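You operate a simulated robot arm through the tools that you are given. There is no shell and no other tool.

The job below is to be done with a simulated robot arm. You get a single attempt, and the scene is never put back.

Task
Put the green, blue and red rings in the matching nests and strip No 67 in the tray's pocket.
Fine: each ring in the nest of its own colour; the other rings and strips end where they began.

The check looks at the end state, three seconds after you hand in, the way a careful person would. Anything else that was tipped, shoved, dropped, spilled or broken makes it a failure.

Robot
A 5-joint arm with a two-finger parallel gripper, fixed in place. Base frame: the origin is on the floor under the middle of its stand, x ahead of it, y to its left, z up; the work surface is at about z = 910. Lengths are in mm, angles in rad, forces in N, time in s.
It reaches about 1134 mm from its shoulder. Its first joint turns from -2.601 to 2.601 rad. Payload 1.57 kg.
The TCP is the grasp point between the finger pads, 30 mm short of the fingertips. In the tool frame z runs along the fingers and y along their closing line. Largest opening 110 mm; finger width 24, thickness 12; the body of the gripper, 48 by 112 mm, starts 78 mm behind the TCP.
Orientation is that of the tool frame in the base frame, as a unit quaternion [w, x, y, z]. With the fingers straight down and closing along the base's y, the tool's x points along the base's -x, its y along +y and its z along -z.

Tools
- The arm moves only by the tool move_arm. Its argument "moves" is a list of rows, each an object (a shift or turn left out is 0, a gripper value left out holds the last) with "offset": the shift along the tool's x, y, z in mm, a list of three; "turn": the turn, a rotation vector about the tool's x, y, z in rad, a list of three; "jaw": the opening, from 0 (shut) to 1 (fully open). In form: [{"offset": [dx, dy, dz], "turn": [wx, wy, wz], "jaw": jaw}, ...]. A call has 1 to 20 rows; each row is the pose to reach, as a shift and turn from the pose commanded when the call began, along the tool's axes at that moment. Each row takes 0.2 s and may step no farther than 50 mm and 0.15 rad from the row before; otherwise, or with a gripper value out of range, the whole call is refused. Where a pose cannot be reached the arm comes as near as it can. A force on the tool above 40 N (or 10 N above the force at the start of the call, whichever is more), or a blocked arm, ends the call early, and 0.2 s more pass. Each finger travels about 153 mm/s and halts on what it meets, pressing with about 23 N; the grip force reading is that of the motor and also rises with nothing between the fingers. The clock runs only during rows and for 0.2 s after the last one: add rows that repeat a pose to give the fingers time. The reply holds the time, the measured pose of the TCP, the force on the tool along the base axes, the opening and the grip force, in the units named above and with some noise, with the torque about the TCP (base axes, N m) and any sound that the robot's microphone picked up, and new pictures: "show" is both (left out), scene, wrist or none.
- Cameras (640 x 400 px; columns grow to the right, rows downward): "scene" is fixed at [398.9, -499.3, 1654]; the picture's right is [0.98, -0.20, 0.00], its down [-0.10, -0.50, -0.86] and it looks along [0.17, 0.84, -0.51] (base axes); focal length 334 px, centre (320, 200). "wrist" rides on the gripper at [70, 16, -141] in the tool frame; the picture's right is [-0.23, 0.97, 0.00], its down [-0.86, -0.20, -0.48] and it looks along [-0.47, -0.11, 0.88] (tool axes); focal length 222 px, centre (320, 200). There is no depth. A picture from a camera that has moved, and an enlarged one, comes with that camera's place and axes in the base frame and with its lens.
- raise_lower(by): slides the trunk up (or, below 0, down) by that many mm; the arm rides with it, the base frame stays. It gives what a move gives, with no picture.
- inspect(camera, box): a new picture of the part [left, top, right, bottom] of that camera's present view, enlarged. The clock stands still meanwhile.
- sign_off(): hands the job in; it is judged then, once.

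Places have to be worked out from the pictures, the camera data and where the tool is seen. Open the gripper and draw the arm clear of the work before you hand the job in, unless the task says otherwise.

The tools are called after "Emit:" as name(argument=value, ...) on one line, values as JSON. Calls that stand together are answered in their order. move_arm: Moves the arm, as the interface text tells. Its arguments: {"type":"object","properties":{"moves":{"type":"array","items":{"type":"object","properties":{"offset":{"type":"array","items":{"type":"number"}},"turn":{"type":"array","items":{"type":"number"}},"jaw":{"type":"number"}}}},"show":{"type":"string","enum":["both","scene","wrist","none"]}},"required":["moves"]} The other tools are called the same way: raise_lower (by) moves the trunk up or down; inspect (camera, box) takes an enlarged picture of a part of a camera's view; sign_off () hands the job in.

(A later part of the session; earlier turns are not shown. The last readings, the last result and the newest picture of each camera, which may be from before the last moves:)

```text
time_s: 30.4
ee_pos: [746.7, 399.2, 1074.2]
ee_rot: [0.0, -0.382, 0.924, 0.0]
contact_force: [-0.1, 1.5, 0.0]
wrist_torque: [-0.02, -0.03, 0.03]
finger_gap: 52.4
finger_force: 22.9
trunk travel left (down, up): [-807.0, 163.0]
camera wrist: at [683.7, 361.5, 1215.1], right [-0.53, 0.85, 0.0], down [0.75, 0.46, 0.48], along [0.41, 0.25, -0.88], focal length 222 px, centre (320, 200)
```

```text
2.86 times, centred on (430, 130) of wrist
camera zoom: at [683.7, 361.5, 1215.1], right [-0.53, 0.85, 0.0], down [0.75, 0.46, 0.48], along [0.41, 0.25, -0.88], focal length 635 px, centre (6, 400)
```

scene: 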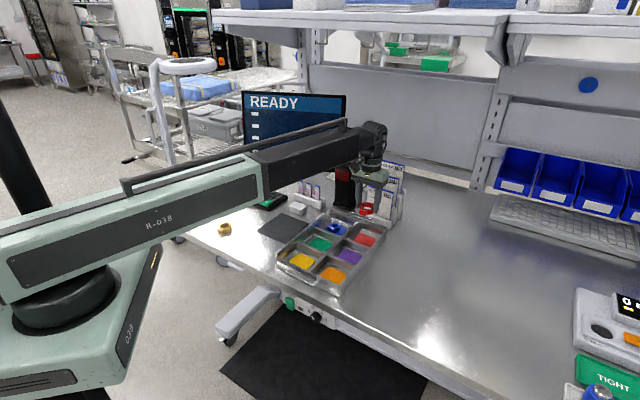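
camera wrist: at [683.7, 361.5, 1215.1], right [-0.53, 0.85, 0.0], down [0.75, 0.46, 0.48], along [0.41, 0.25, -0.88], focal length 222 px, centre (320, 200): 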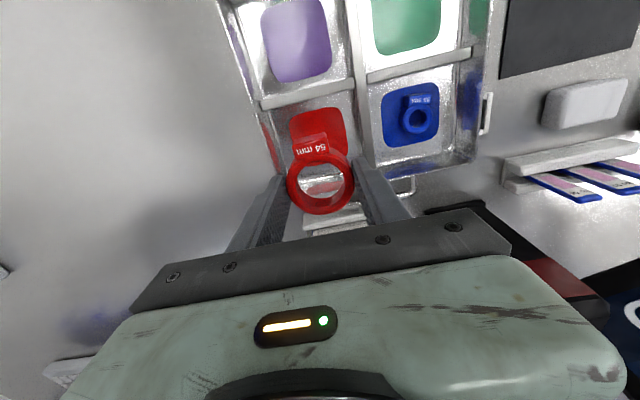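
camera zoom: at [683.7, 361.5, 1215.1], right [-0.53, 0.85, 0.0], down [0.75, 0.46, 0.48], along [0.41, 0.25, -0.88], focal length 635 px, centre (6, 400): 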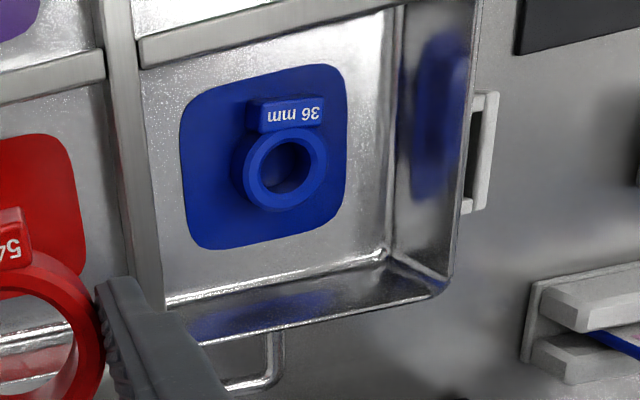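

The red pad centre comes out at (743.1, 399.3), so the ring is within 1.5 mm, and blue lies cleanly on its pad. I'll lower red into its nest.

Emit:
raise_lower(by=-110)

Emit:
raise_lower(by=-15.5)

Emit:
move_arm(moves=[{"offset": [0, 0, 0]}], show="wrist")

```text
time_s: 31.8
ee_pos: [745.7, 400.3, 963.3]
ee_rot: [0.0, -0.383, 0.924, 0.0]
contact_force: [-0.4, 0.3, -0.5]
wrist_torque: [0.0, -0.04, 0.0]
finger_gap: 52.6
finger_force: 23.0
trunk travel left (down, up): [-697.0, 273.0]
```

```text
time_s: 32.5
ee_pos: [746.4, 399.7, 948.0]
ee_rot: [0.0, -0.383, 0.924, 0.0]
contact_force: [-0.3, -0.5, 0.1]
wrist_torque: [0.0, 0.04, 0.02]
finger_gap: 52.9
finger_force: 22.8
trunk travel left (down, up): [-681.0, 289.0]
```

```text
time_s: 32.9
ee_pos: [744.7, 401.1, 947.2]
ee_rot: [0.0, -0.383, 0.924, -0.001]
contact_force: [0.7, 0.2, -0.1]
wrist_torque: [-0.03, -0.01, -0.01]
finger_gap: 52.7
finger_force: 22.7
trunk travel left (down, up): [-681.0, 289.0]
camera wrist: at [683.4, 361.8, 1089.6], right [-0.53, 0.85, 0.0], down [0.75, 0.46, 0.48], along [0.41, 0.25, -0.88], focal length 222 px, centre (320, 200)
```

wrist: 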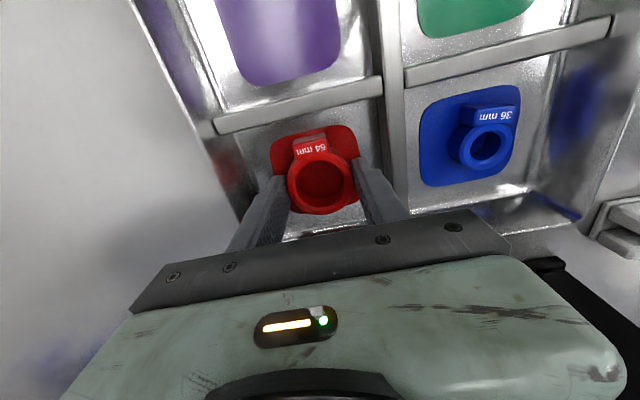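

Red is over its pad at floor level. I'll open to about 66 mm, which stays clear of the compartment walls, and lift away.

Emit:
move_arm(moves=[{"offset": [0, 0, 0], "jaw": 0.53}, {"offset": [0, 0, 0], "jaw": 0.58}, {"offset": [0, 0, 0], "jaw": 0.6}, {"offset": [0, 0, 0], "jaw": 0.6}], show="wrist")

Emit:
raise_lower(by=125)

```text
time_s: 33.9
ee_pos: [744.6, 399.7, 949.0]
ee_rot: [0.0, -0.382, 0.924, -0.001]
contact_force: [-0.1, 0.7, -0.3]
wrist_torque: [0.03, -0.02, 0.01]
finger_gap: 66.0
finger_force: 0.1
trunk travel left (down, up): [-681.0, 289.0]
camera wrist: at [683.4, 361.8, 1089.6], right [-0.53, 0.85, 0.0], down [0.75, 0.46, 0.48], along [0.41, 0.25, -0.88], focal length 222 px, centre (320, 200)
```

wrist: 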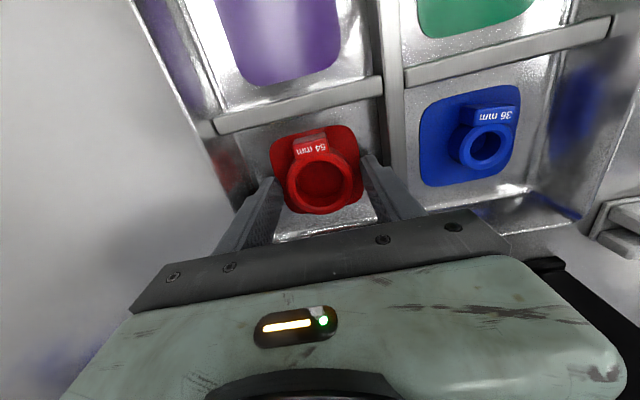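

```text
time_s: 35.4
ee_pos: [745.6, 400.5, 1073.3]
ee_rot: [0.0, -0.382, 0.924, 0.0]
contact_force: [-0.2, 0.3, -0.5]
wrist_torque: [-0.04, 0.0, 0.01]
finger_gap: 65.8
finger_force: 0.0
trunk travel left (down, up): [-806.0, 164.0]
```

Red is seated and the gripper is clear. A post stands at the table corner near the green ring, so I'll look at it and its head before sending the arm there.

Emit:
inspect(camera="scene", box=[110, 30, 270, 230])

Emit:
inspect(camera="scene", box=[270, 150, 420, 290])

```text
2.00 times, centred on (190, 130) of scene
camera zoom: at [398.9, -499.3, 1654.0], right [0.98, -0.2, 0.0], down [-0.1, -0.5, -0.86], along [0.17, 0.84, -0.51], focal length 669 px, centre (580, 340)
```

zoom: 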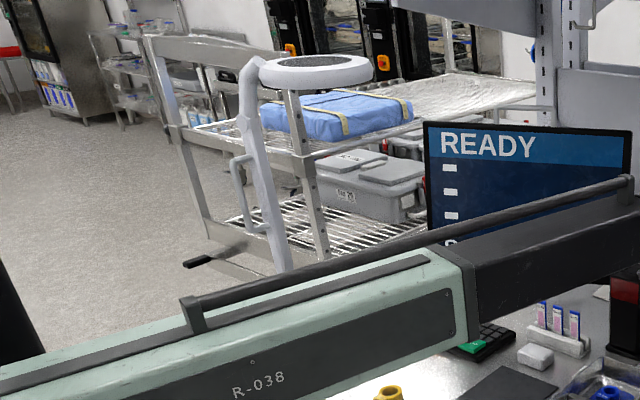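

```text
2.86 times, centred on (345, 220) of scene
camera zoom: at [398.9, -499.3, 1654.0], right [0.98, -0.2, 0.0], down [-0.1, -0.5, -0.86], along [0.17, 0.84, -0.51], focal length 956 px, centre (249, 143)
```

zoom: 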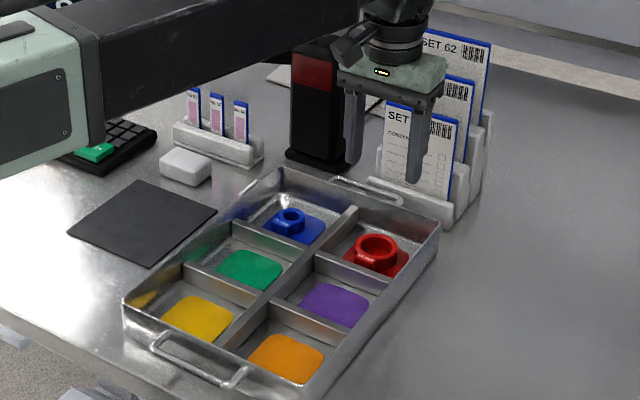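

The lamp head is above z≈1440 while the arm's top is near 1346 at this height, so I'll travel 50 mm lower for margin. I'll go to the green ring at (194, 786) with the jaws at 77 mm.

Emit:
raise_lower(by=-45)

Emit:
move_arm(moves=[{"offset": [7.7, 44.1, 0]}, {"offset": [15.5, 88.3, 0]}, {"offset": [23.2, 132.4, 0]}, {"offset": [31, 176.5, 0]}, {"offset": [38.7, 220.7, 0]}, {"offset": [46.4, 264.8, 0]}, {"offset": [54.2, 308.9, 0]}, {"offset": [61.9, 353.1, 0]}, {"offset": [69.7, 397.2, 0]}, {"offset": [77.4, 441.3, 0]}, {"offset": [85.1, 485.5, 0]}, {"offset": [92.9, 529.6, 0], "jaw": 0.65}, {"offset": [100.6, 573.7, 0], "jaw": 0.7}, {"offset": [108.4, 617.9, 0], "jaw": 0.7}, {"offset": [116.1, 662, 0], "jaw": 0.7}, {"offset": [116.1, 662, 0], "jaw": 0.7}], show="both")

```text
time_s: 36.3
ee_pos: [744.9, 399.6, 1028.4]
ee_rot: [0.0, -0.383, 0.924, 0.0]
contact_force: [1.2, -0.1, 0.5]
wrist_torque: [-0.03, -0.01, 0.04]
finger_gap: 65.9
finger_force: 0.0
trunk travel left (down, up): [-761.0, 209.0]
```

```text
time_s: 39.7
ee_pos: [193.6, 788.0, 1027.7]
ee_rot: [0.0, -0.382, 0.924, 0.0]
contact_force: [-0.3, 0.1, -0.6]
wrist_torque: [0.01, -0.02, 0.0]
finger_gap: 77.0
finger_force: 0.1
trunk travel left (down, up): [-761.0, 209.0]
camera wrist: at [130.8, 749.5, 1169.6], right [-0.53, 0.85, 0.0], down [0.75, 0.46, 0.48], along [0.41, 0.25, -0.88], focal length 222 px, centre (320, 200)
```

scene: 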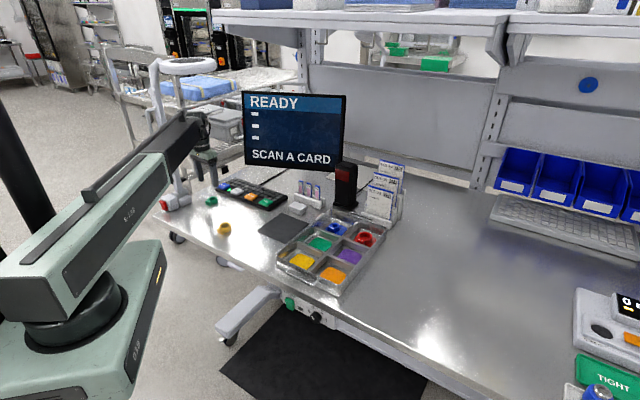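
wrist: 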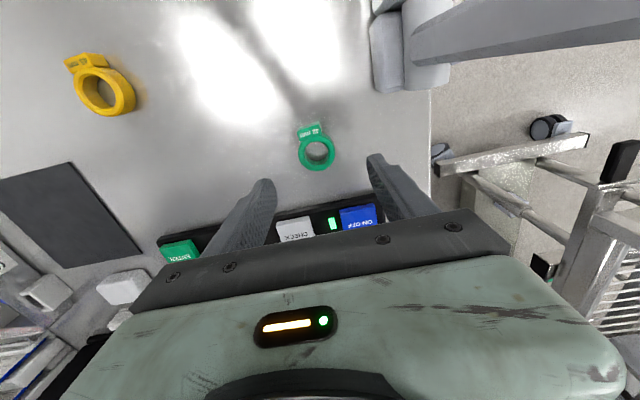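

The TCP needs a 3 mm shift along the closing axis to centre on green. I'll correct that, lower to z≈944 and grip.

Emit:
move_arm(moves=[{"offset": [-0.3, -3.1, 0], "jaw": 0.7}, {"offset": [-0.3, -3.1, 0], "jaw": 0.7}], show="none")

Emit:
raise_lower(by=-84.5)

Emit:
move_arm(moves=[{"offset": [0, 0, 0], "jaw": 0.55}, {"offset": [0, 0, 0], "jaw": 0.4}, {"offset": [0, 0, 0], "jaw": 0.27}, {"offset": [0, 0, 0], "jaw": 0.27}], show="wrist")

```text
time_s: 40.3
ee_pos: [197.1, 784.4, 1027.6]
ee_rot: [0.0, -0.383, 0.924, 0.001]
contact_force: [1.6, 0.2, -0.2]
wrist_torque: [-0.01, 0.0, 0.0]
finger_gap: 77.1
finger_force: 0.0
trunk travel left (down, up): [-761.0, 209.0]
```

```text
time_s: 41.5
ee_pos: [195.4, 785.6, 943.6]
ee_rot: [0.001, -0.383, 0.924, 0.0]
contact_force: [-1.0, 0.0, 0.1]
wrist_torque: [0.0, -0.02, -0.01]
finger_gap: 77.0
finger_force: 0.0
trunk travel left (down, up): [-677.0, 293.0]
```

```text
time_s: 42.5
ee_pos: [195.9, 784.6, 943.7]
ee_rot: [0.0, -0.383, 0.924, 0.0]
contact_force: [0.1, -0.3, -0.4]
wrist_torque: [0.01, 0.03, 0.01]
finger_gap: 40.2
finger_force: 23.0
trunk travel left (down, up): [-677.0, 293.0]
camera wrist: at [134.0, 747.0, 1085.1], right [-0.53, 0.85, 0.0], down [0.75, 0.46, 0.48], along [0.41, 0.25, -0.88], focal length 222 px, centre (320, 200)
```

wrist: 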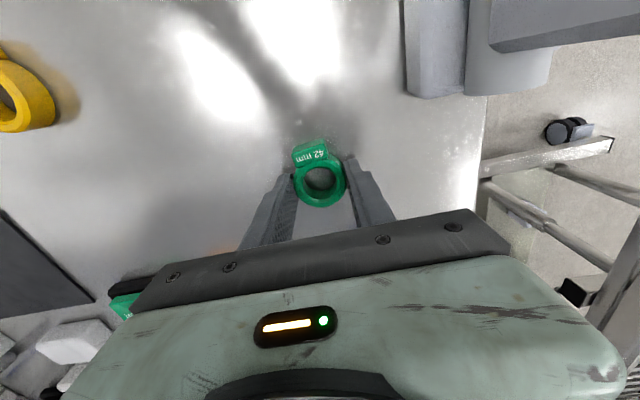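

Green is held at a 40 mm gap. I'll lift 88 mm and carry it along the diagonal to above the green nest at (580.5, 407.5).

Emit:
raise_lower(by=88)

Emit:
move_arm(moves=[{"offset": [-0.5, -45, 0]}, {"offset": [-1, -90, 0]}, {"offset": [-1.4, -135, 0]}, {"offset": [-1.9, -180, 0]}, {"offset": [-2.4, -225, 0]}, {"offset": [-2.9, -270, 0]}, {"offset": [-3.3, -315, 0]}, {"offset": [-3.8, -360, 0]}, {"offset": [-4.3, -405, 0]}, {"offset": [-4.8, -450, 0]}, {"offset": [-5.2, -495, 0]}, {"offset": [-5.7, -539.7, 0]}, {"offset": [-5.7, -539.7, 0]}], show="both")

```text
time_s: 43.7
ee_pos: [195.8, 787.2, 1032.7]
ee_rot: [0.001, -0.383, 0.924, 0.001]
contact_force: [-0.5, 0.7, -0.4]
wrist_torque: [-0.03, 0.0, 0.01]
finger_gap: 40.2
finger_force: 22.8
trunk travel left (down, up): [-765.0, 205.0]
```

```text
time_s: 46.5
ee_pos: [584.0, 406.7, 1032.0]
ee_rot: [0.0, -0.383, 0.924, 0.0]
contact_force: [1.6, -0.4, -0.3]
wrist_torque: [0.0, 0.0, 0.01]
finger_gap: 40.6
finger_force: 23.1
trunk travel left (down, up): [-765.0, 205.0]
camera wrist: at [521.6, 369.2, 1173.2], right [-0.53, 0.85, 0.0], down [0.75, 0.46, 0.48], along [0.41, 0.25, -0.88], focal length 222 px, centre (320, 200)
```

scene: 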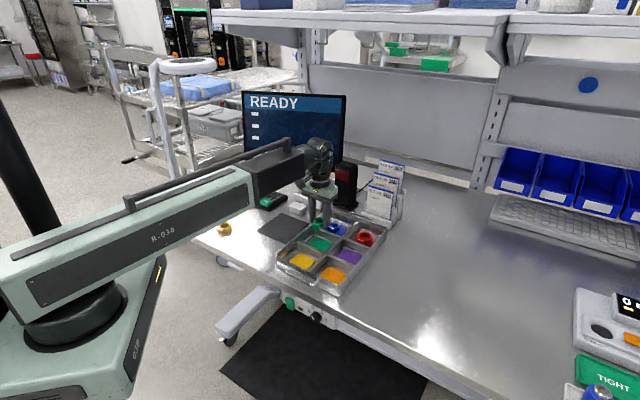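
wrist: 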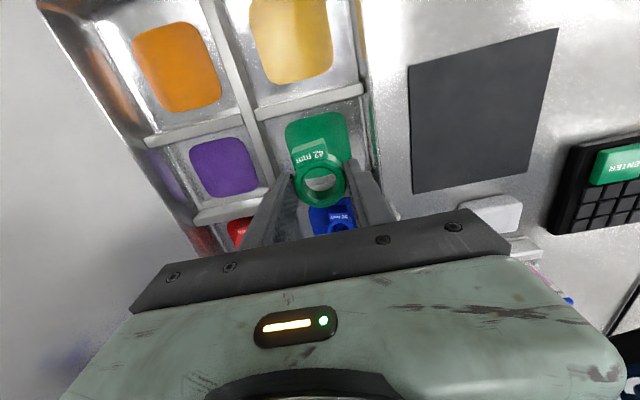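

Emit:
inspect(camera="wrist", box=[260, 80, 390, 220])

```text
2.86 times, centred on (325, 150) of wrist
camera zoom: at [521.6, 369.2, 1173.2], right [-0.53, 0.85, 0.0], down [0.75, 0.46, 0.48], along [0.41, 0.25, -0.88], focal length 635 px, centre (306, 343)
```

zoom: 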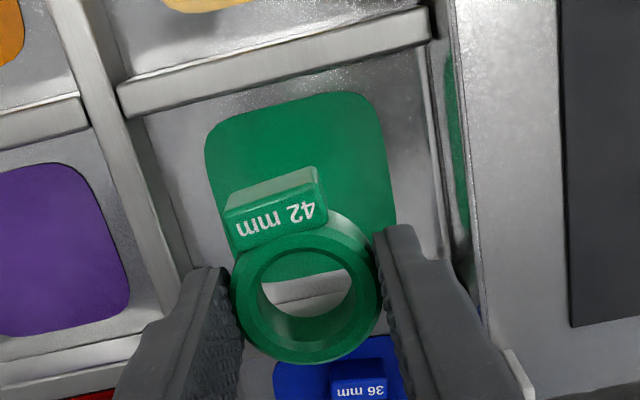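

The nest centre measures about (581, 406.5) and the TCP is at (582.4, 407.4). I'll lower green to the floor of its nest.

Emit:
raise_lower(by=-70)

Emit:
raise_lower(by=-14)

Emit:
move_arm(moves=[{"offset": [0, 0, 0], "jaw": 0.4}, {"offset": [0, 0, 0], "jaw": 0.48}, {"offset": [0, 0, 0], "jaw": 0.52}, {"offset": [0, 0, 0], "jaw": 0.52}], show="wrist")

```text
time_s: 47.6
ee_pos: [582.4, 408.2, 962.3]
ee_rot: [-0.001, -0.383, 0.924, 0.0]
contact_force: [-0.4, 0.8, -0.2]
wrist_torque: [-0.07, -0.02, 0.02]
finger_gap: 40.1
finger_force: 22.4
trunk travel left (down, up): [-695.0, 275.0]
```

```text
time_s: 48.2
ee_pos: [582.5, 408.9, 947.5]
ee_rot: [0.0, -0.382, 0.924, 0.0]
contact_force: [0.0, 0.6, 0.0]
wrist_torque: [-0.02, 0.04, 0.0]
finger_gap: 40.4
finger_force: 22.7
trunk travel left (down, up): [-681.0, 289.0]
```

```text
time_s: 49.2
ee_pos: [583.6, 408.2, 947.4]
ee_rot: [0.0, -0.383, 0.924, 0.0]
contact_force: [-0.1, -0.2, 0.2]
wrist_torque: [0.01, 0.0, 0.01]
finger_gap: 57.1
finger_force: 0.2
trunk travel left (down, up): [-681.0, 289.0]
camera wrist: at [521.2, 369.7, 1089.2], right [-0.53, 0.85, 0.0], down [0.75, 0.46, 0.48], along [0.41, 0.25, -0.88], focal length 222 px, centre (320, 200)
```

wrist: 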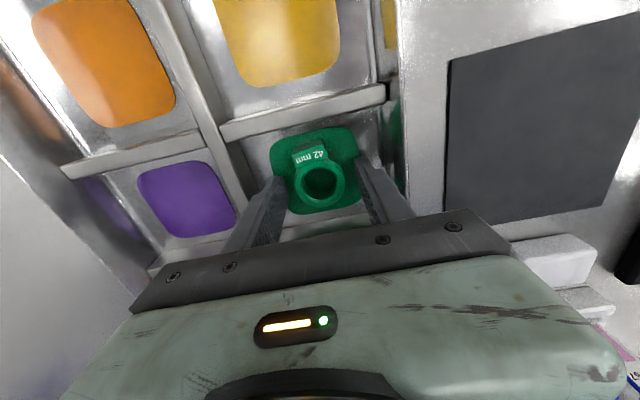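

Green is released on its pad, so all three rings are placed. I'll raise clear and move near (650, 560), where the wrist camera can see both the pocket and the strip rack.

Emit:
raise_lower(by=130)

Emit:
move_arm(moves=[{"offset": [-39, 15, 0]}, {"offset": [-78, 30, 0]}, {"offset": [-117, 45, 0]}, {"offset": [-155.7, 60.1, 0]}, {"offset": [-155.7, 60.1, 0]}], show="both")

```text
time_s: 50.8
ee_pos: [583.7, 407.5, 1078.3]
ee_rot: [0.0, -0.383, 0.924, 0.0]
contact_force: [0.5, -0.3, -0.4]
wrist_torque: [0.01, -0.03, -0.01]
finger_gap: 57.3
finger_force: 0.1
trunk travel left (down, up): [-811.0, 159.0]
```

```text
time_s: 52.0
ee_pos: [650.9, 560.0, 1078.2]
ee_rot: [0.0, -0.382, 0.924, 0.0]
contact_force: [0.1, 0.3, 0.2]
wrist_torque: [0.01, 0.02, -0.03]
finger_gap: 57.4
finger_force: 0.0
trunk travel left (down, up): [-811.0, 159.0]
camera wrist: at [589.0, 521.6, 1219.1], right [-0.53, 0.85, 0.0], down [0.75, 0.46, 0.48], along [0.41, 0.25, -0.88], focal length 222 px, centre (320, 200)
```

scene: 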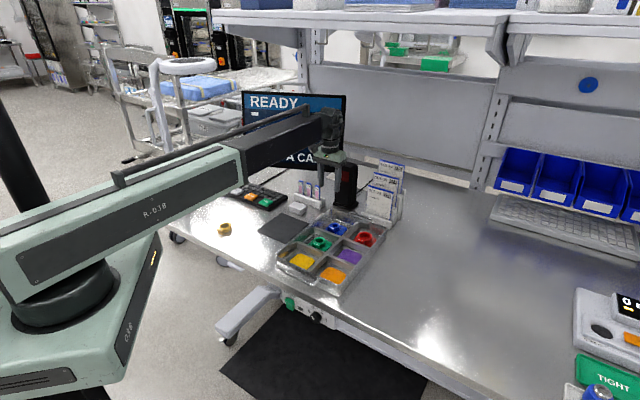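
wrist: 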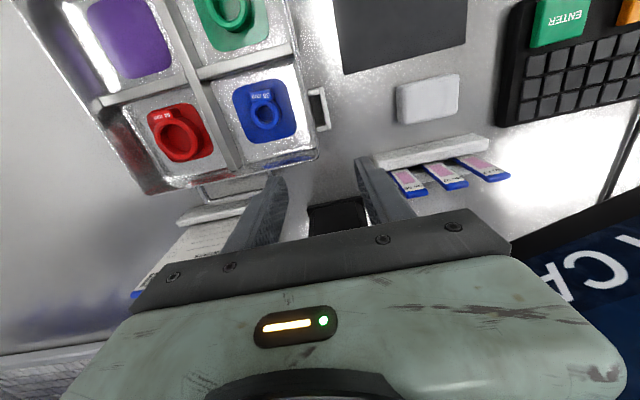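

This view shows the pocket, all three placed rings and the strip rack. I'll enlarge the pocket and the rack for careful measurement.

Emit:
inspect(camera="wrist", box=[290, 80, 350, 140])

Emit:
inspect(camera="wrist", box=[360, 130, 430, 210])

Emit:
inspect(camera="wrist", box=[420, 125, 520, 200])

Emit:
inspect(camera="wrist", box=[480, 80, 640, 300])

```text
6.67 times, centred on (320, 110) of wrist
camera zoom: at [589.0, 521.6, 1219.1], right [-0.53, 0.85, 0.0], down [0.75, 0.46, 0.48], along [0.41, 0.25, -0.88], focal length 1481 px, centre (320, 800)
```

zoom: 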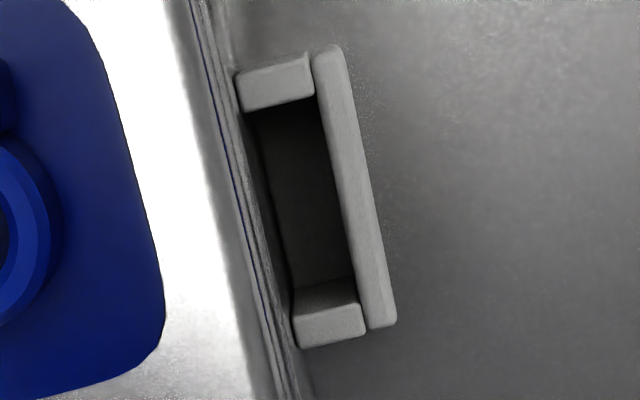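

```text
5.00 times, centred on (395, 170) of wrist
camera zoom: at [589.0, 521.6, 1219.1], right [-0.53, 0.85, 0.0], down [0.75, 0.46, 0.48], along [0.41, 0.25, -0.88], focal length 1111 px, centre (-55, 350)
```

zoom: 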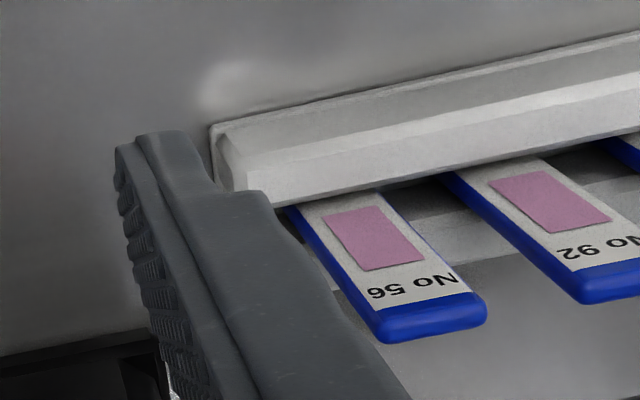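

```text
5.33 times, centred on (470, 162) of wrist
camera zoom: at [589.0, 521.6, 1219.1], right [-0.53, 0.85, 0.0], down [0.75, 0.46, 0.48], along [0.41, 0.25, -0.88], focal length 1185 px, centre (-480, 400)
```

zoom: 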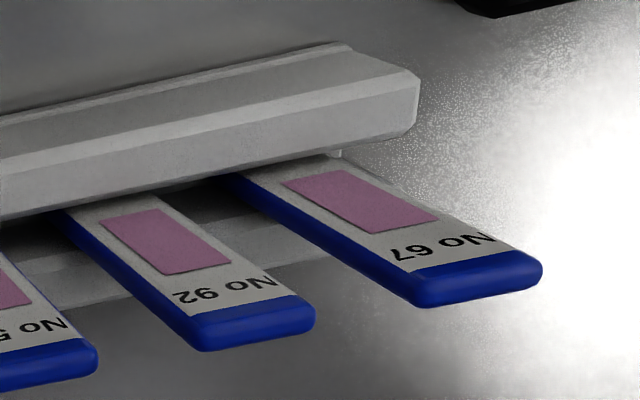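

```text
1.82 times, centred on (560, 190) of wrist
camera zoom: at [589.0, 521.6, 1219.1], right [-0.53, 0.85, 0.0], down [0.75, 0.46, 0.48], along [0.41, 0.25, -0.88], focal length 404 px, centre (-116, 218)
```

zoom: 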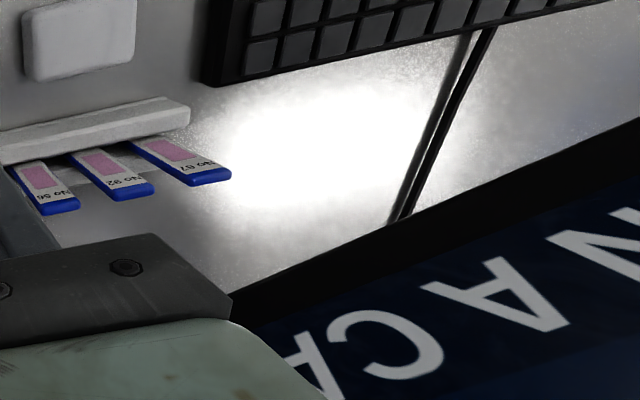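

The pocket opening measures about 35 × 13 mm, centred near (618, 537) with its rim at z≈945. The strip rack sits about 80 mm in front of the monitor. To locate strip 67 precisely, I'll turn the gripper 90° and move towards (590, 620) so the camera looks down on the rack.

Emit:
move_arm(moves=[{"offset": [0, 7.1, 0], "turn": [0, 0, 0.131], "jaw": 0.45}, {"offset": [0, 14.2, 0], "turn": [0, 0, 0.262], "jaw": 0.4}, {"offset": [0, 21.2, 0], "turn": [0, 0, 0.393], "jaw": 0.4}, {"offset": [0, 28.3, 0], "turn": [0, 0, 0.524], "jaw": 0.4}, {"offset": [0, 35.4, 0], "turn": [0, 0, 0.654], "jaw": 0.4}, {"offset": [0, 42.4, 0], "turn": [0, 0, 0.785], "jaw": 0.4}, {"offset": [0, 49.5, 0], "turn": [0, 0, 0.916], "jaw": 0.4}, {"offset": [0, 56.6, 0], "turn": [0, 0, 1.047], "jaw": 0.4}, {"offset": [0, 63.7, 0], "turn": [0, 0, 1.178], "jaw": 0.4}, {"offset": [0, 70.7, 0], "turn": [0, 0, 1.309], "jaw": 0.4}, {"offset": [0, 77.8, 0], "turn": [0, 0, 1.44], "jaw": 0.4}, {"offset": [0, 84.9, 0], "turn": [0, 0, 1.5708], "jaw": 0.4}, {"offset": [0, 84.9, 0], "turn": [0, 0, 1.5708], "jaw": 0.4}], show="both")

```text
time_s: 54.8
ee_pos: [590.1, 621.4, 1077.9]
ee_rot: [0.0, 0.384, 0.923, 0.0]
contact_force: [-0.1, 0.1, 0.3]
wrist_torque: [-0.01, 0.0, -0.03]
finger_gap: 43.8
finger_force: 0.1
trunk travel left (down, up): [-811.0, 159.0]
camera wrist: at [551.8, 681.0, 1219.1], right [0.85, 0.53, 0.0], down [0.46, -0.75, 0.48], along [0.25, -0.41, -0.88], focal length 222 px, centre (320, 200)
```

scene: 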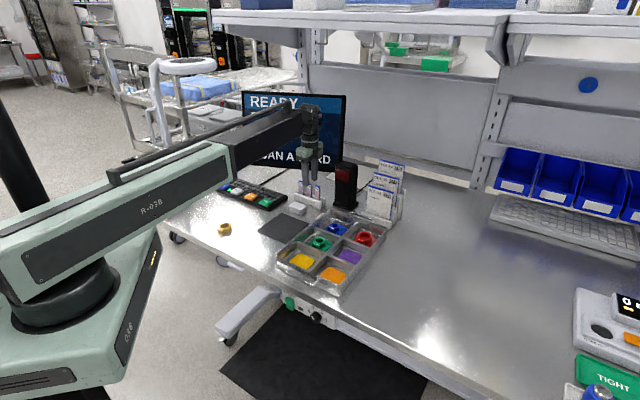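
wrist: 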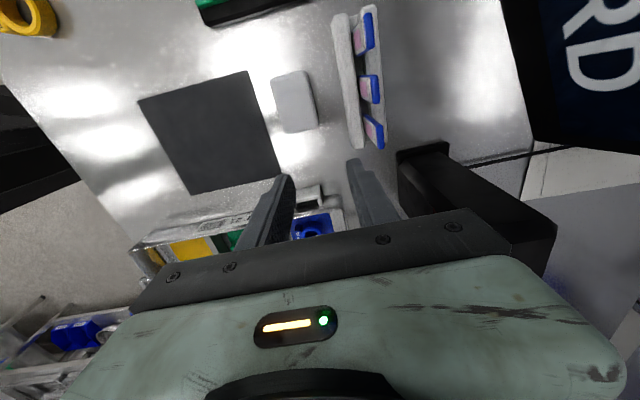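

The turn worked, and the camera now looks almost straight down on the rack. I'll enlarge the strips and the monitor's near edge.

Emit:
inspect(camera="wrist", box=[325, 0, 400, 60])

Emit:
inspect(camera="wrist", box=[320, 0, 420, 160])

Emit:
inspect(camera="wrist", box=[460, 0, 640, 170])

```text
6.67 times, centred on (362, 30) of wrist
camera zoom: at [551.8, 681.0, 1219.1], right [0.85, 0.53, 0.0], down [0.46, -0.75, 0.48], along [0.25, -0.41, -0.88], focal length 1481 px, centre (37, 1333)
```

zoom: 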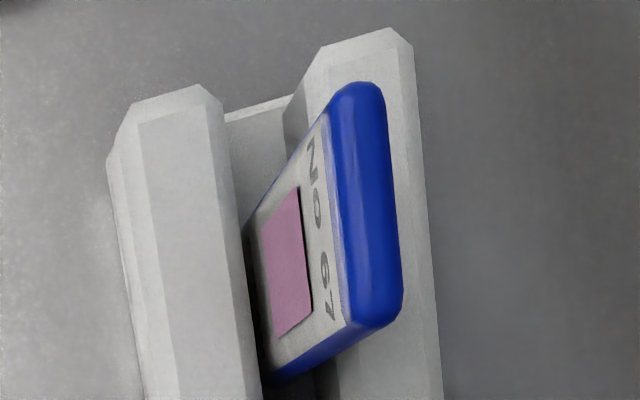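

```text
2.50 times, centred on (370, 80) of wrist
camera zoom: at [551.8, 681.0, 1219.1], right [0.85, 0.53, 0.0], down [0.46, -0.75, 0.48], along [0.25, -0.41, -0.88], focal length 555 px, centre (195, 500)
```

zoom: 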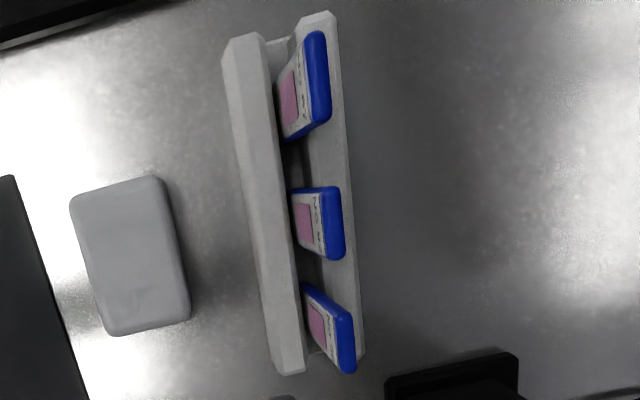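

```text
2.35 times, centred on (550, 85) of wrist
camera zoom: at [551.8, 681.0, 1219.1], right [0.85, 0.53, 0.0], down [0.46, -0.75, 0.48], along [0.25, -0.41, -0.88], focal length 523 px, centre (-221, 471)
```

zoom: 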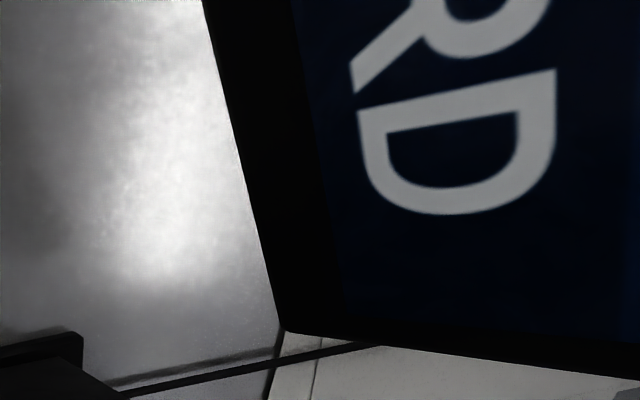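

Triangulating two views puts strip 67's top centre at (567.1, 729.1, 1004.5), about 24 mm wide and 6 mm thick. Its width runs along -45°, which suits the present gripper angle. The monitor leans back and leaves about 25 mm to the gripper body, so I'll move over the strip at the current safe height.

Emit:
move_arm(moves=[{"offset": [23.3, 15.2, 0], "jaw": 0.4}, {"offset": [46.6, 30.4, 0], "jaw": 0.4}, {"offset": [69.9, 45.6, 0], "jaw": 0.4}, {"offset": [93.2, 60.8, 0], "jaw": 0.4}, {"offset": [93.2, 60.8, 0], "jaw": 0.4}], show="both")

```text
time_s: 56.0
ee_pos: [565.2, 730.6, 1078.4]
ee_rot: [0.0, 0.383, 0.924, 0.0]
contact_force: [-0.2, -0.4, 0.2]
wrist_torque: [-0.01, 0.0, 0.01]
finger_gap: 44.0
finger_force: 0.1
trunk travel left (down, up): [-811.0, 159.0]
camera wrist: at [527.2, 790.2, 1219.1], right [0.85, 0.53, 0.0], down [0.46, -0.75, 0.48], along [0.25, -0.41, -0.88], focal length 222 px, centre (320, 200)
```

scene: 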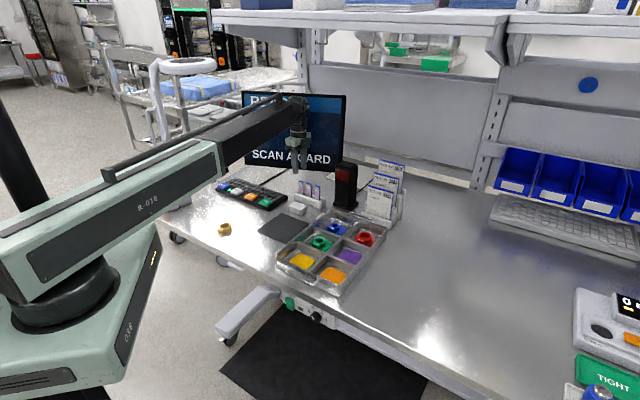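
wrist: 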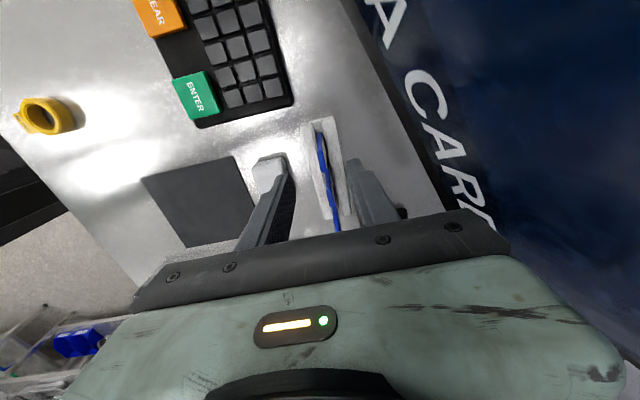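

The strips are now between the fingers in the picture. I'll enlarge to measure strip 67 against the fingers and the monitor.

Emit:
inspect(camera="wrist", box=[270, 100, 390, 235])

Emit:
inspect(camera="wrist", box=[300, 105, 360, 165])

Emit:
inspect(camera="scene", box=[250, 90, 360, 220])

```text
2.96 times, centred on (330, 168) of wrist
camera zoom: at [527.2, 790.2, 1219.1], right [0.85, 0.53, 0.0], down [0.46, -0.75, 0.48], along [0.25, -0.41, -0.88], focal length 658 px, centre (290, 296)
```

zoom: 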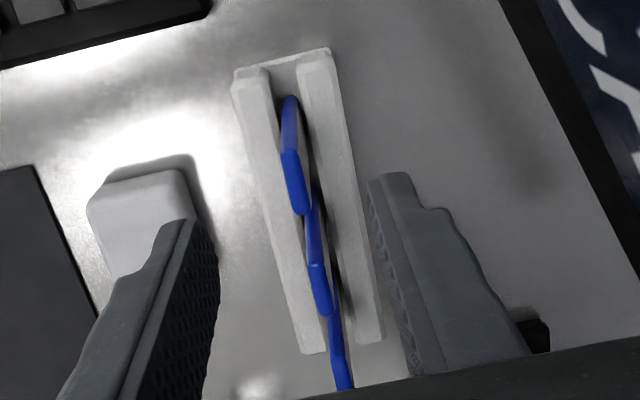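

```text
6.67 times, centred on (330, 135) of wrist
camera zoom: at [527.2, 790.2, 1219.1], right [0.85, 0.53, 0.0], down [0.46, -0.75, 0.48], along [0.25, -0.41, -0.88], focal length 1481 px, centre (253, 633)
```

zoom: 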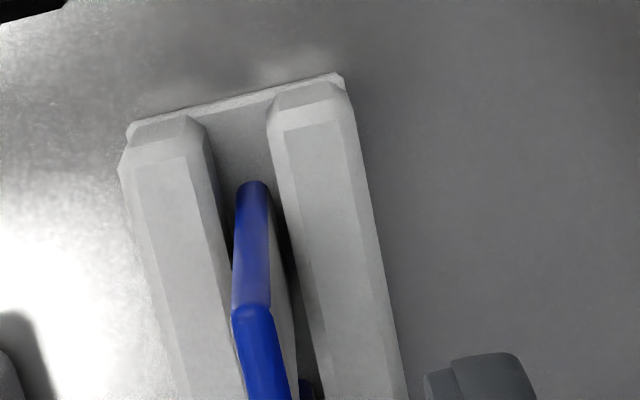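

```text
3.08 times, centred on (305, 155) of scene
camera zoom: at [398.9, -499.3, 1654.0], right [0.98, -0.2, 0.0], down [-0.1, -0.5, -0.86], along [0.17, 0.84, -0.51], focal length 1029 px, centre (366, 338)
```

zoom: 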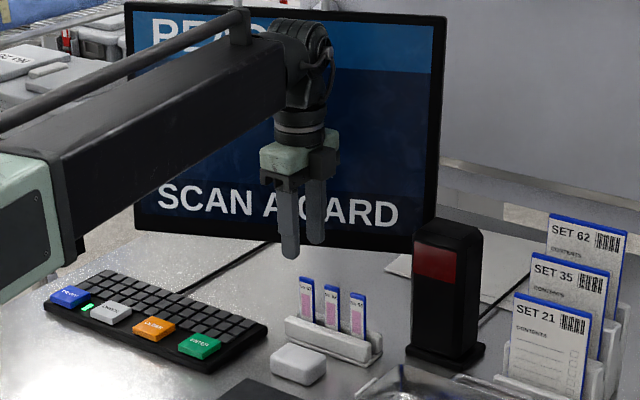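

Strip 67 stands vertical, and the TCP needs about 2 mm along the rack and 1 mm across it. I'll correct that, then lower in two steps and check forces.

Emit:
move_arm(moves=[{"offset": [-2, 1.2, 0], "jaw": 0.4}, {"offset": [-2, 1.2, 0], "jaw": 0.4}], show="none")

Emit:
raise_lower(by=-40)

Emit:
move_arm(moves=[{"offset": [0, 0, 0]}], show="both")

```text
time_s: 56.6
ee_pos: [570.3, 729.5, 1077.7]
ee_rot: [-0.001, 0.383, 0.924, -0.001]
contact_force: [-0.5, 0.1, -0.4]
wrist_torque: [-0.01, -0.02, 0.02]
finger_gap: 44.2
finger_force: 0.0
trunk travel left (down, up): [-811.0, 159.0]
```

```text
time_s: 57.4
ee_pos: [569.1, 728.8, 1038.7]
ee_rot: [0.0, 0.383, 0.924, 0.0]
contact_force: [0.0, 0.2, 0.4]
wrist_torque: [-0.01, -0.01, -0.03]
finger_gap: 43.7
finger_force: 0.1
trunk travel left (down, up): [-771.0, 199.0]
```

```text
time_s: 57.8
ee_pos: [568.4, 729.4, 1037.5]
ee_rot: [0.0, 0.382, 0.924, 0.0]
contact_force: [0.0, 0.1, 0.3]
wrist_torque: [-0.01, 0.04, -0.02]
finger_gap: 44.2
finger_force: 0.1
trunk travel left (down, up): [-771.0, 199.0]
camera wrist: at [530.5, 789.3, 1179.2], right [0.85, 0.53, 0.0], down [0.46, -0.75, 0.48], along [0.25, -0.41, -0.88], focal length 222 px, centre (320, 200)
```

scene: 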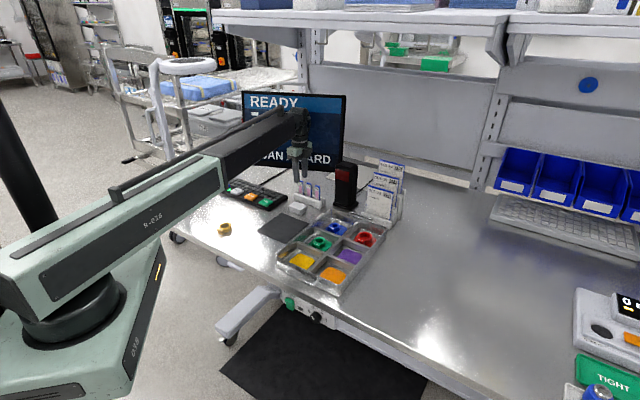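
wrist: 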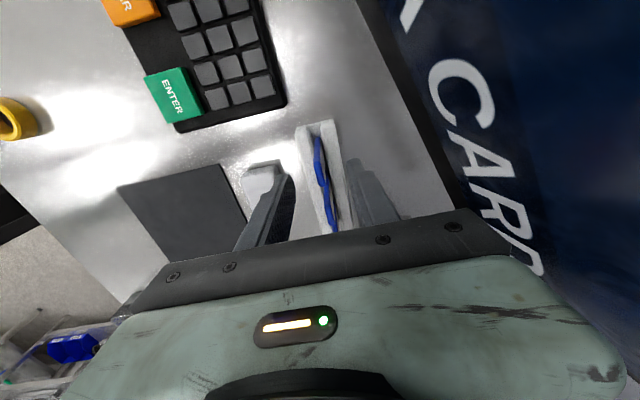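

The TCP is at (568.7, 728.5), right on my estimate for the strip. I'll enlarge once more to check the centring before the fingers go around it.

Emit:
inspect(camera="wrist", box=[270, 115, 380, 235])

Emit:
inspect(camera="wrist", box=[300, 130, 350, 190])

```text
3.33 times, centred on (325, 175) of wrist
camera zoom: at [530.5, 789.3, 1179.2], right [0.85, 0.53, 0.0], down [0.46, -0.75, 0.48], along [0.25, -0.41, -0.88], focal length 740 px, centre (303, 283)
```

zoom: 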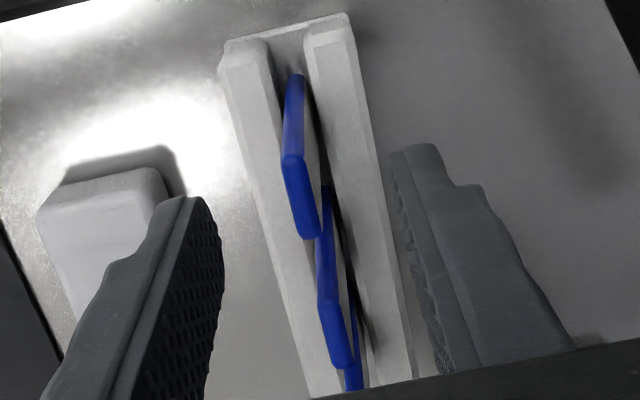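

```text
6.67 times, centred on (325, 160) of wrist
camera zoom: at [530.5, 789.3, 1179.2], right [0.85, 0.53, 0.0], down [0.46, -0.75, 0.48], along [0.25, -0.41, -0.88], focal length 1481 px, centre (287, 467)
```

zoom: 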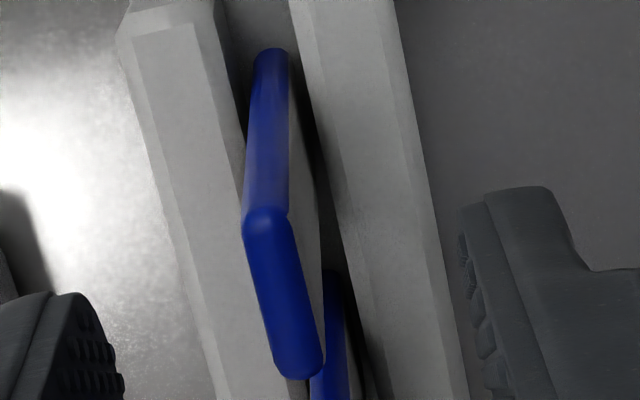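

The strip is centred across the fingers within 0.5 mm. I'll shift 1.5 mm along the rack and lower so the fingertips reach z≈971, about 30 mm above the rails.

Emit:
move_arm(moves=[{"offset": [1.5, -0.3, 0], "jaw": 0.4}, {"offset": [1.5, -0.3, 0], "jaw": 0.4}], show="none")

Emit:
raise_lower(by=-37)

Emit:
move_arm(moves=[{"offset": [0, 0, 0], "jaw": 0.25}, {"offset": [0, 0, 0], "jaw": 0.2}, {"offset": [0, 0, 0], "jaw": 0.16}, {"offset": [0, 0, 0], "jaw": 0.16}], show="both")

```text
time_s: 58.4
ee_pos: [568.2, 730.3, 1038.1]
ee_rot: [0.0, 0.383, 0.924, 0.0]
contact_force: [0.1, -0.1, 0.0]
wrist_torque: [0.02, 0.0, 0.01]
finger_gap: 43.8
finger_force: 0.2
trunk travel left (down, up): [-771.0, 199.0]
```

```text
time_s: 59.2
ee_pos: [567.6, 730.1, 1000.6]
ee_rot: [0.0, 0.383, 0.924, 0.0]
contact_force: [-0.2, -0.3, 0.6]
wrist_torque: [0.03, 0.02, 0.01]
finger_gap: 44.2
finger_force: 0.2
trunk travel left (down, up): [-734.0, 236.0]
```

```text
time_s: 60.2
ee_pos: [568.8, 728.9, 1001.2]
ee_rot: [0.0, 0.383, 0.924, 0.0]
contact_force: [-0.1, 0.4, -0.1]
wrist_torque: [0.02, 0.0, 0.02]
finger_gap: 17.5
finger_force: 0.1
trunk travel left (down, up): [-734.0, 236.0]
camera wrist: at [529.1, 790.2, 1142.1], right [0.85, 0.53, 0.0], down [0.46, -0.75, 0.48], along [0.25, -0.41, -0.88], focal length 222 px, centre (320, 200)
```

scene: 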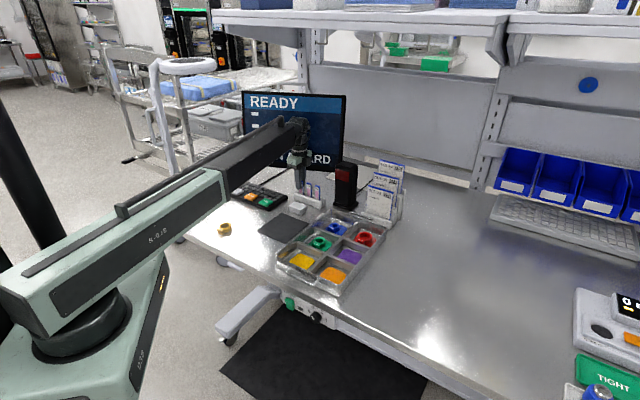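
wrist: 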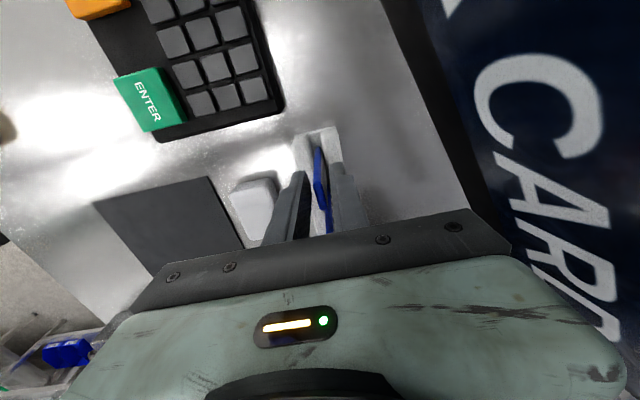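

The gap is 17.5 mm with no contact and the strip between the fingers. I'll enlarge to see whether it is centred before the final closing.

Emit:
inspect(camera="wrist", box=[285, 120, 365, 240])

Emit:
inspect(camera="scene", box=[270, 140, 340, 220])

```text
3.33 times, centred on (325, 180) of wrist
camera zoom: at [529.1, 790.2, 1142.1], right [0.85, 0.53, 0.0], down [0.46, -0.75, 0.48], along [0.25, -0.41, -0.88], focal length 740 px, centre (303, 267)
```

zoom: 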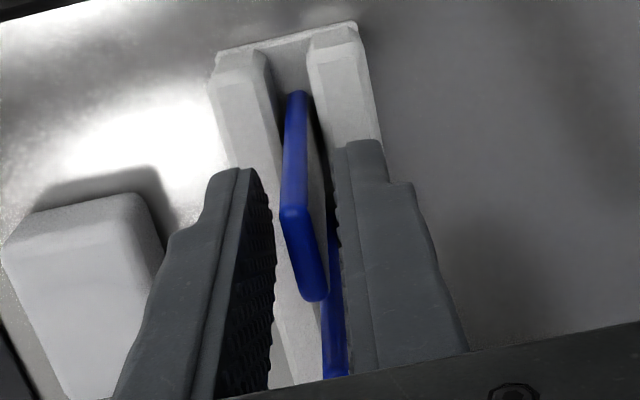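

```text
5.00 times, centred on (305, 180) of scene
camera zoom: at [398.9, -499.3, 1654.0], right [0.98, -0.2, 0.0], down [-0.1, -0.5, -0.86], along [0.17, 0.84, -0.51], focal length 1672 px, centre (395, 300)
```

zoom: 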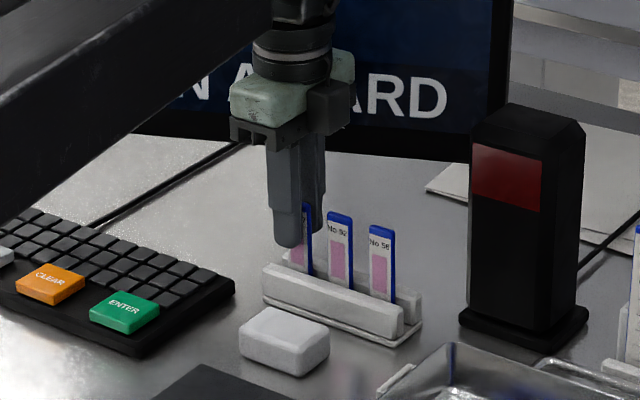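

The strip looks centred within about 1 mm. I'll close on it gently.

Emit:
move_arm(moves=[{"offset": [0, 0, 0], "jaw": 0.11}, {"offset": [0, 0, 0], "jaw": 0.07}, {"offset": [0, 0, 0], "jaw": 0.03}, {"offset": [0, 0, 0], "jaw": 0.0}, {"offset": [0, 0, 0], "jaw": 0.0}], show="both")

```text
time_s: 61.4
ee_pos: [568.7, 729.0, 1000.7]
ee_rot: [0.0, 0.383, 0.924, 0.0]
contact_force: [0.5, 0.3, -0.5]
wrist_torque: [0.01, -0.01, 0.0]
finger_gap: 5.9
finger_force: 22.9
trunk travel left (down, up): [-734.0, 236.0]
camera wrist: at [529.1, 790.2, 1142.1], right [0.85, 0.53, 0.0], down [0.46, -0.75, 0.48], along [0.25, -0.41, -0.88], focal length 222 px, centre (320, 200)
```

scene: 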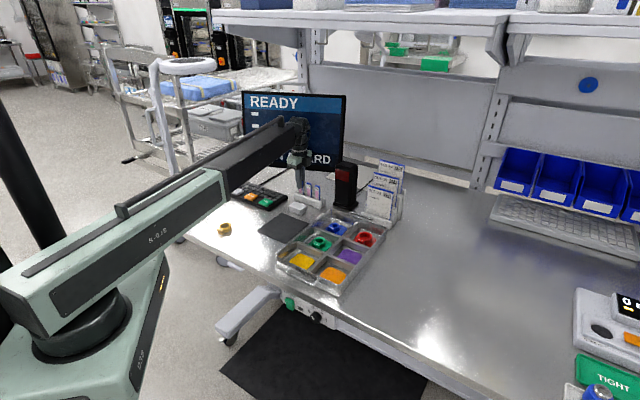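
wrist: 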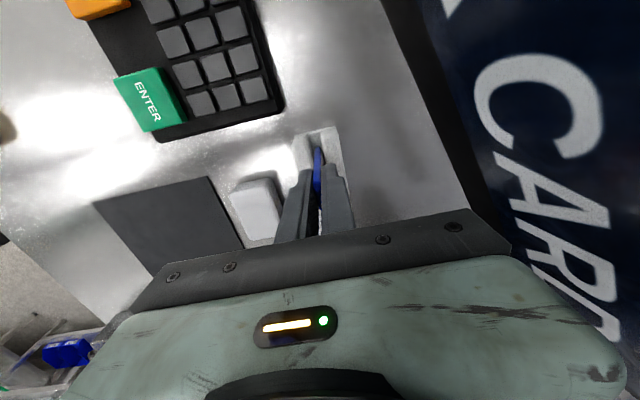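

The gap is 5.9 mm at 23 N with no side load, so strip 67 is gripped. I'll draw it straight up 125 mm, which clears the other strips.

Emit:
raise_lower(by=30)

Emit:
raise_lower(by=95)

Emit:
move_arm(moves=[{"offset": [0, 0, 0]}], show="both")

```text
time_s: 62.2
ee_pos: [568.2, 730.5, 1031.2]
ee_rot: [0.0, 0.383, 0.924, 0.0]
contact_force: [0.1, -0.3, 0.1]
wrist_torque: [0.0, -0.01, 0.0]
finger_gap: 5.8
finger_force: 22.7
trunk travel left (down, up): [-764.0, 206.0]
```

```text
time_s: 63.5
ee_pos: [567.9, 730.2, 1125.5]
ee_rot: [0.0, 0.382, 0.924, 0.001]
contact_force: [-0.2, 0.0, -0.5]
wrist_torque: [0.02, -0.03, -0.01]
finger_gap: 5.8
finger_force: 22.4
trunk travel left (down, up): [-859.0, 111.0]
```

```text
time_s: 63.9
ee_pos: [568.0, 730.5, 1125.8]
ee_rot: [0.0, 0.382, 0.924, 0.0]
contact_force: [-0.7, -0.6, -0.8]
wrist_torque: [-0.02, -0.01, -0.01]
finger_gap: 5.8
finger_force: 22.6
trunk travel left (down, up): [-859.0, 111.0]
camera wrist: at [529.1, 790.2, 1267.1], right [0.85, 0.53, 0.0], down [0.46, -0.75, 0.48], along [0.25, -0.41, -0.88], focal length 222 px, centre (320, 200)
```

scene: 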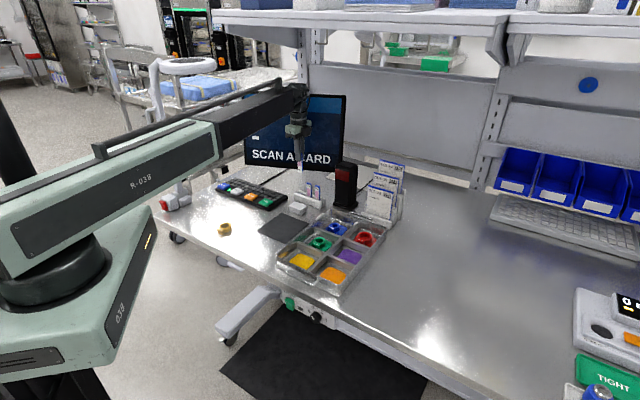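
wrist: 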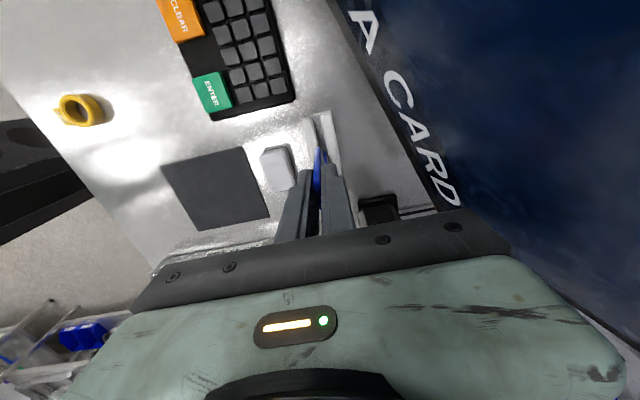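

The strip came out smoothly. I'll look closely at the rack and the strip from both cameras, to see how it hangs and how long it is below the fingers.

Emit:
inspect(camera="scene", box=[270, 120, 340, 220])

Emit:
inspect(camera="wrist", box=[280, 100, 370, 240])

```text
4.00 times, centred on (305, 170) of scene
camera zoom: at [398.9, -499.3, 1654.0], right [0.98, -0.2, 0.0], down [-0.1, -0.5, -0.86], along [0.17, 0.84, -0.51], focal length 1338 px, centre (380, 320)
```

zoom: 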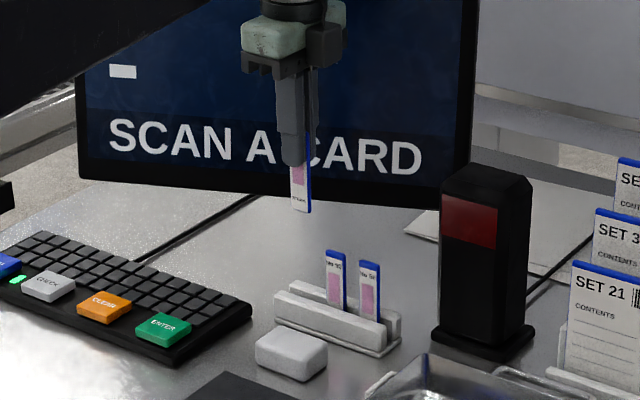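

```text
2.86 times, centred on (325, 170) of wrist
camera zoom: at [529.1, 790.2, 1267.1], right [0.85, 0.53, 0.0], down [0.46, -0.75, 0.48], along [0.25, -0.41, -0.88], focal length 635 px, centre (306, 286)
```

zoom: 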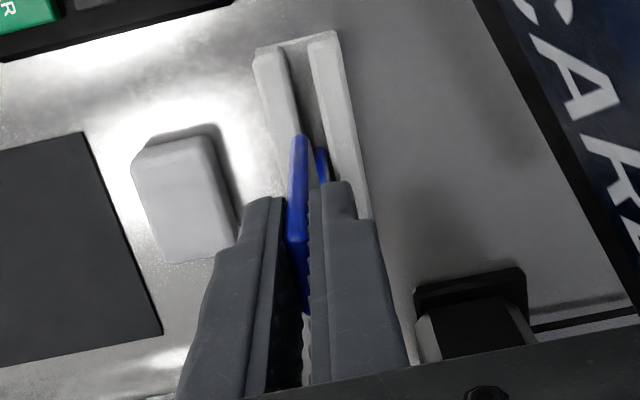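

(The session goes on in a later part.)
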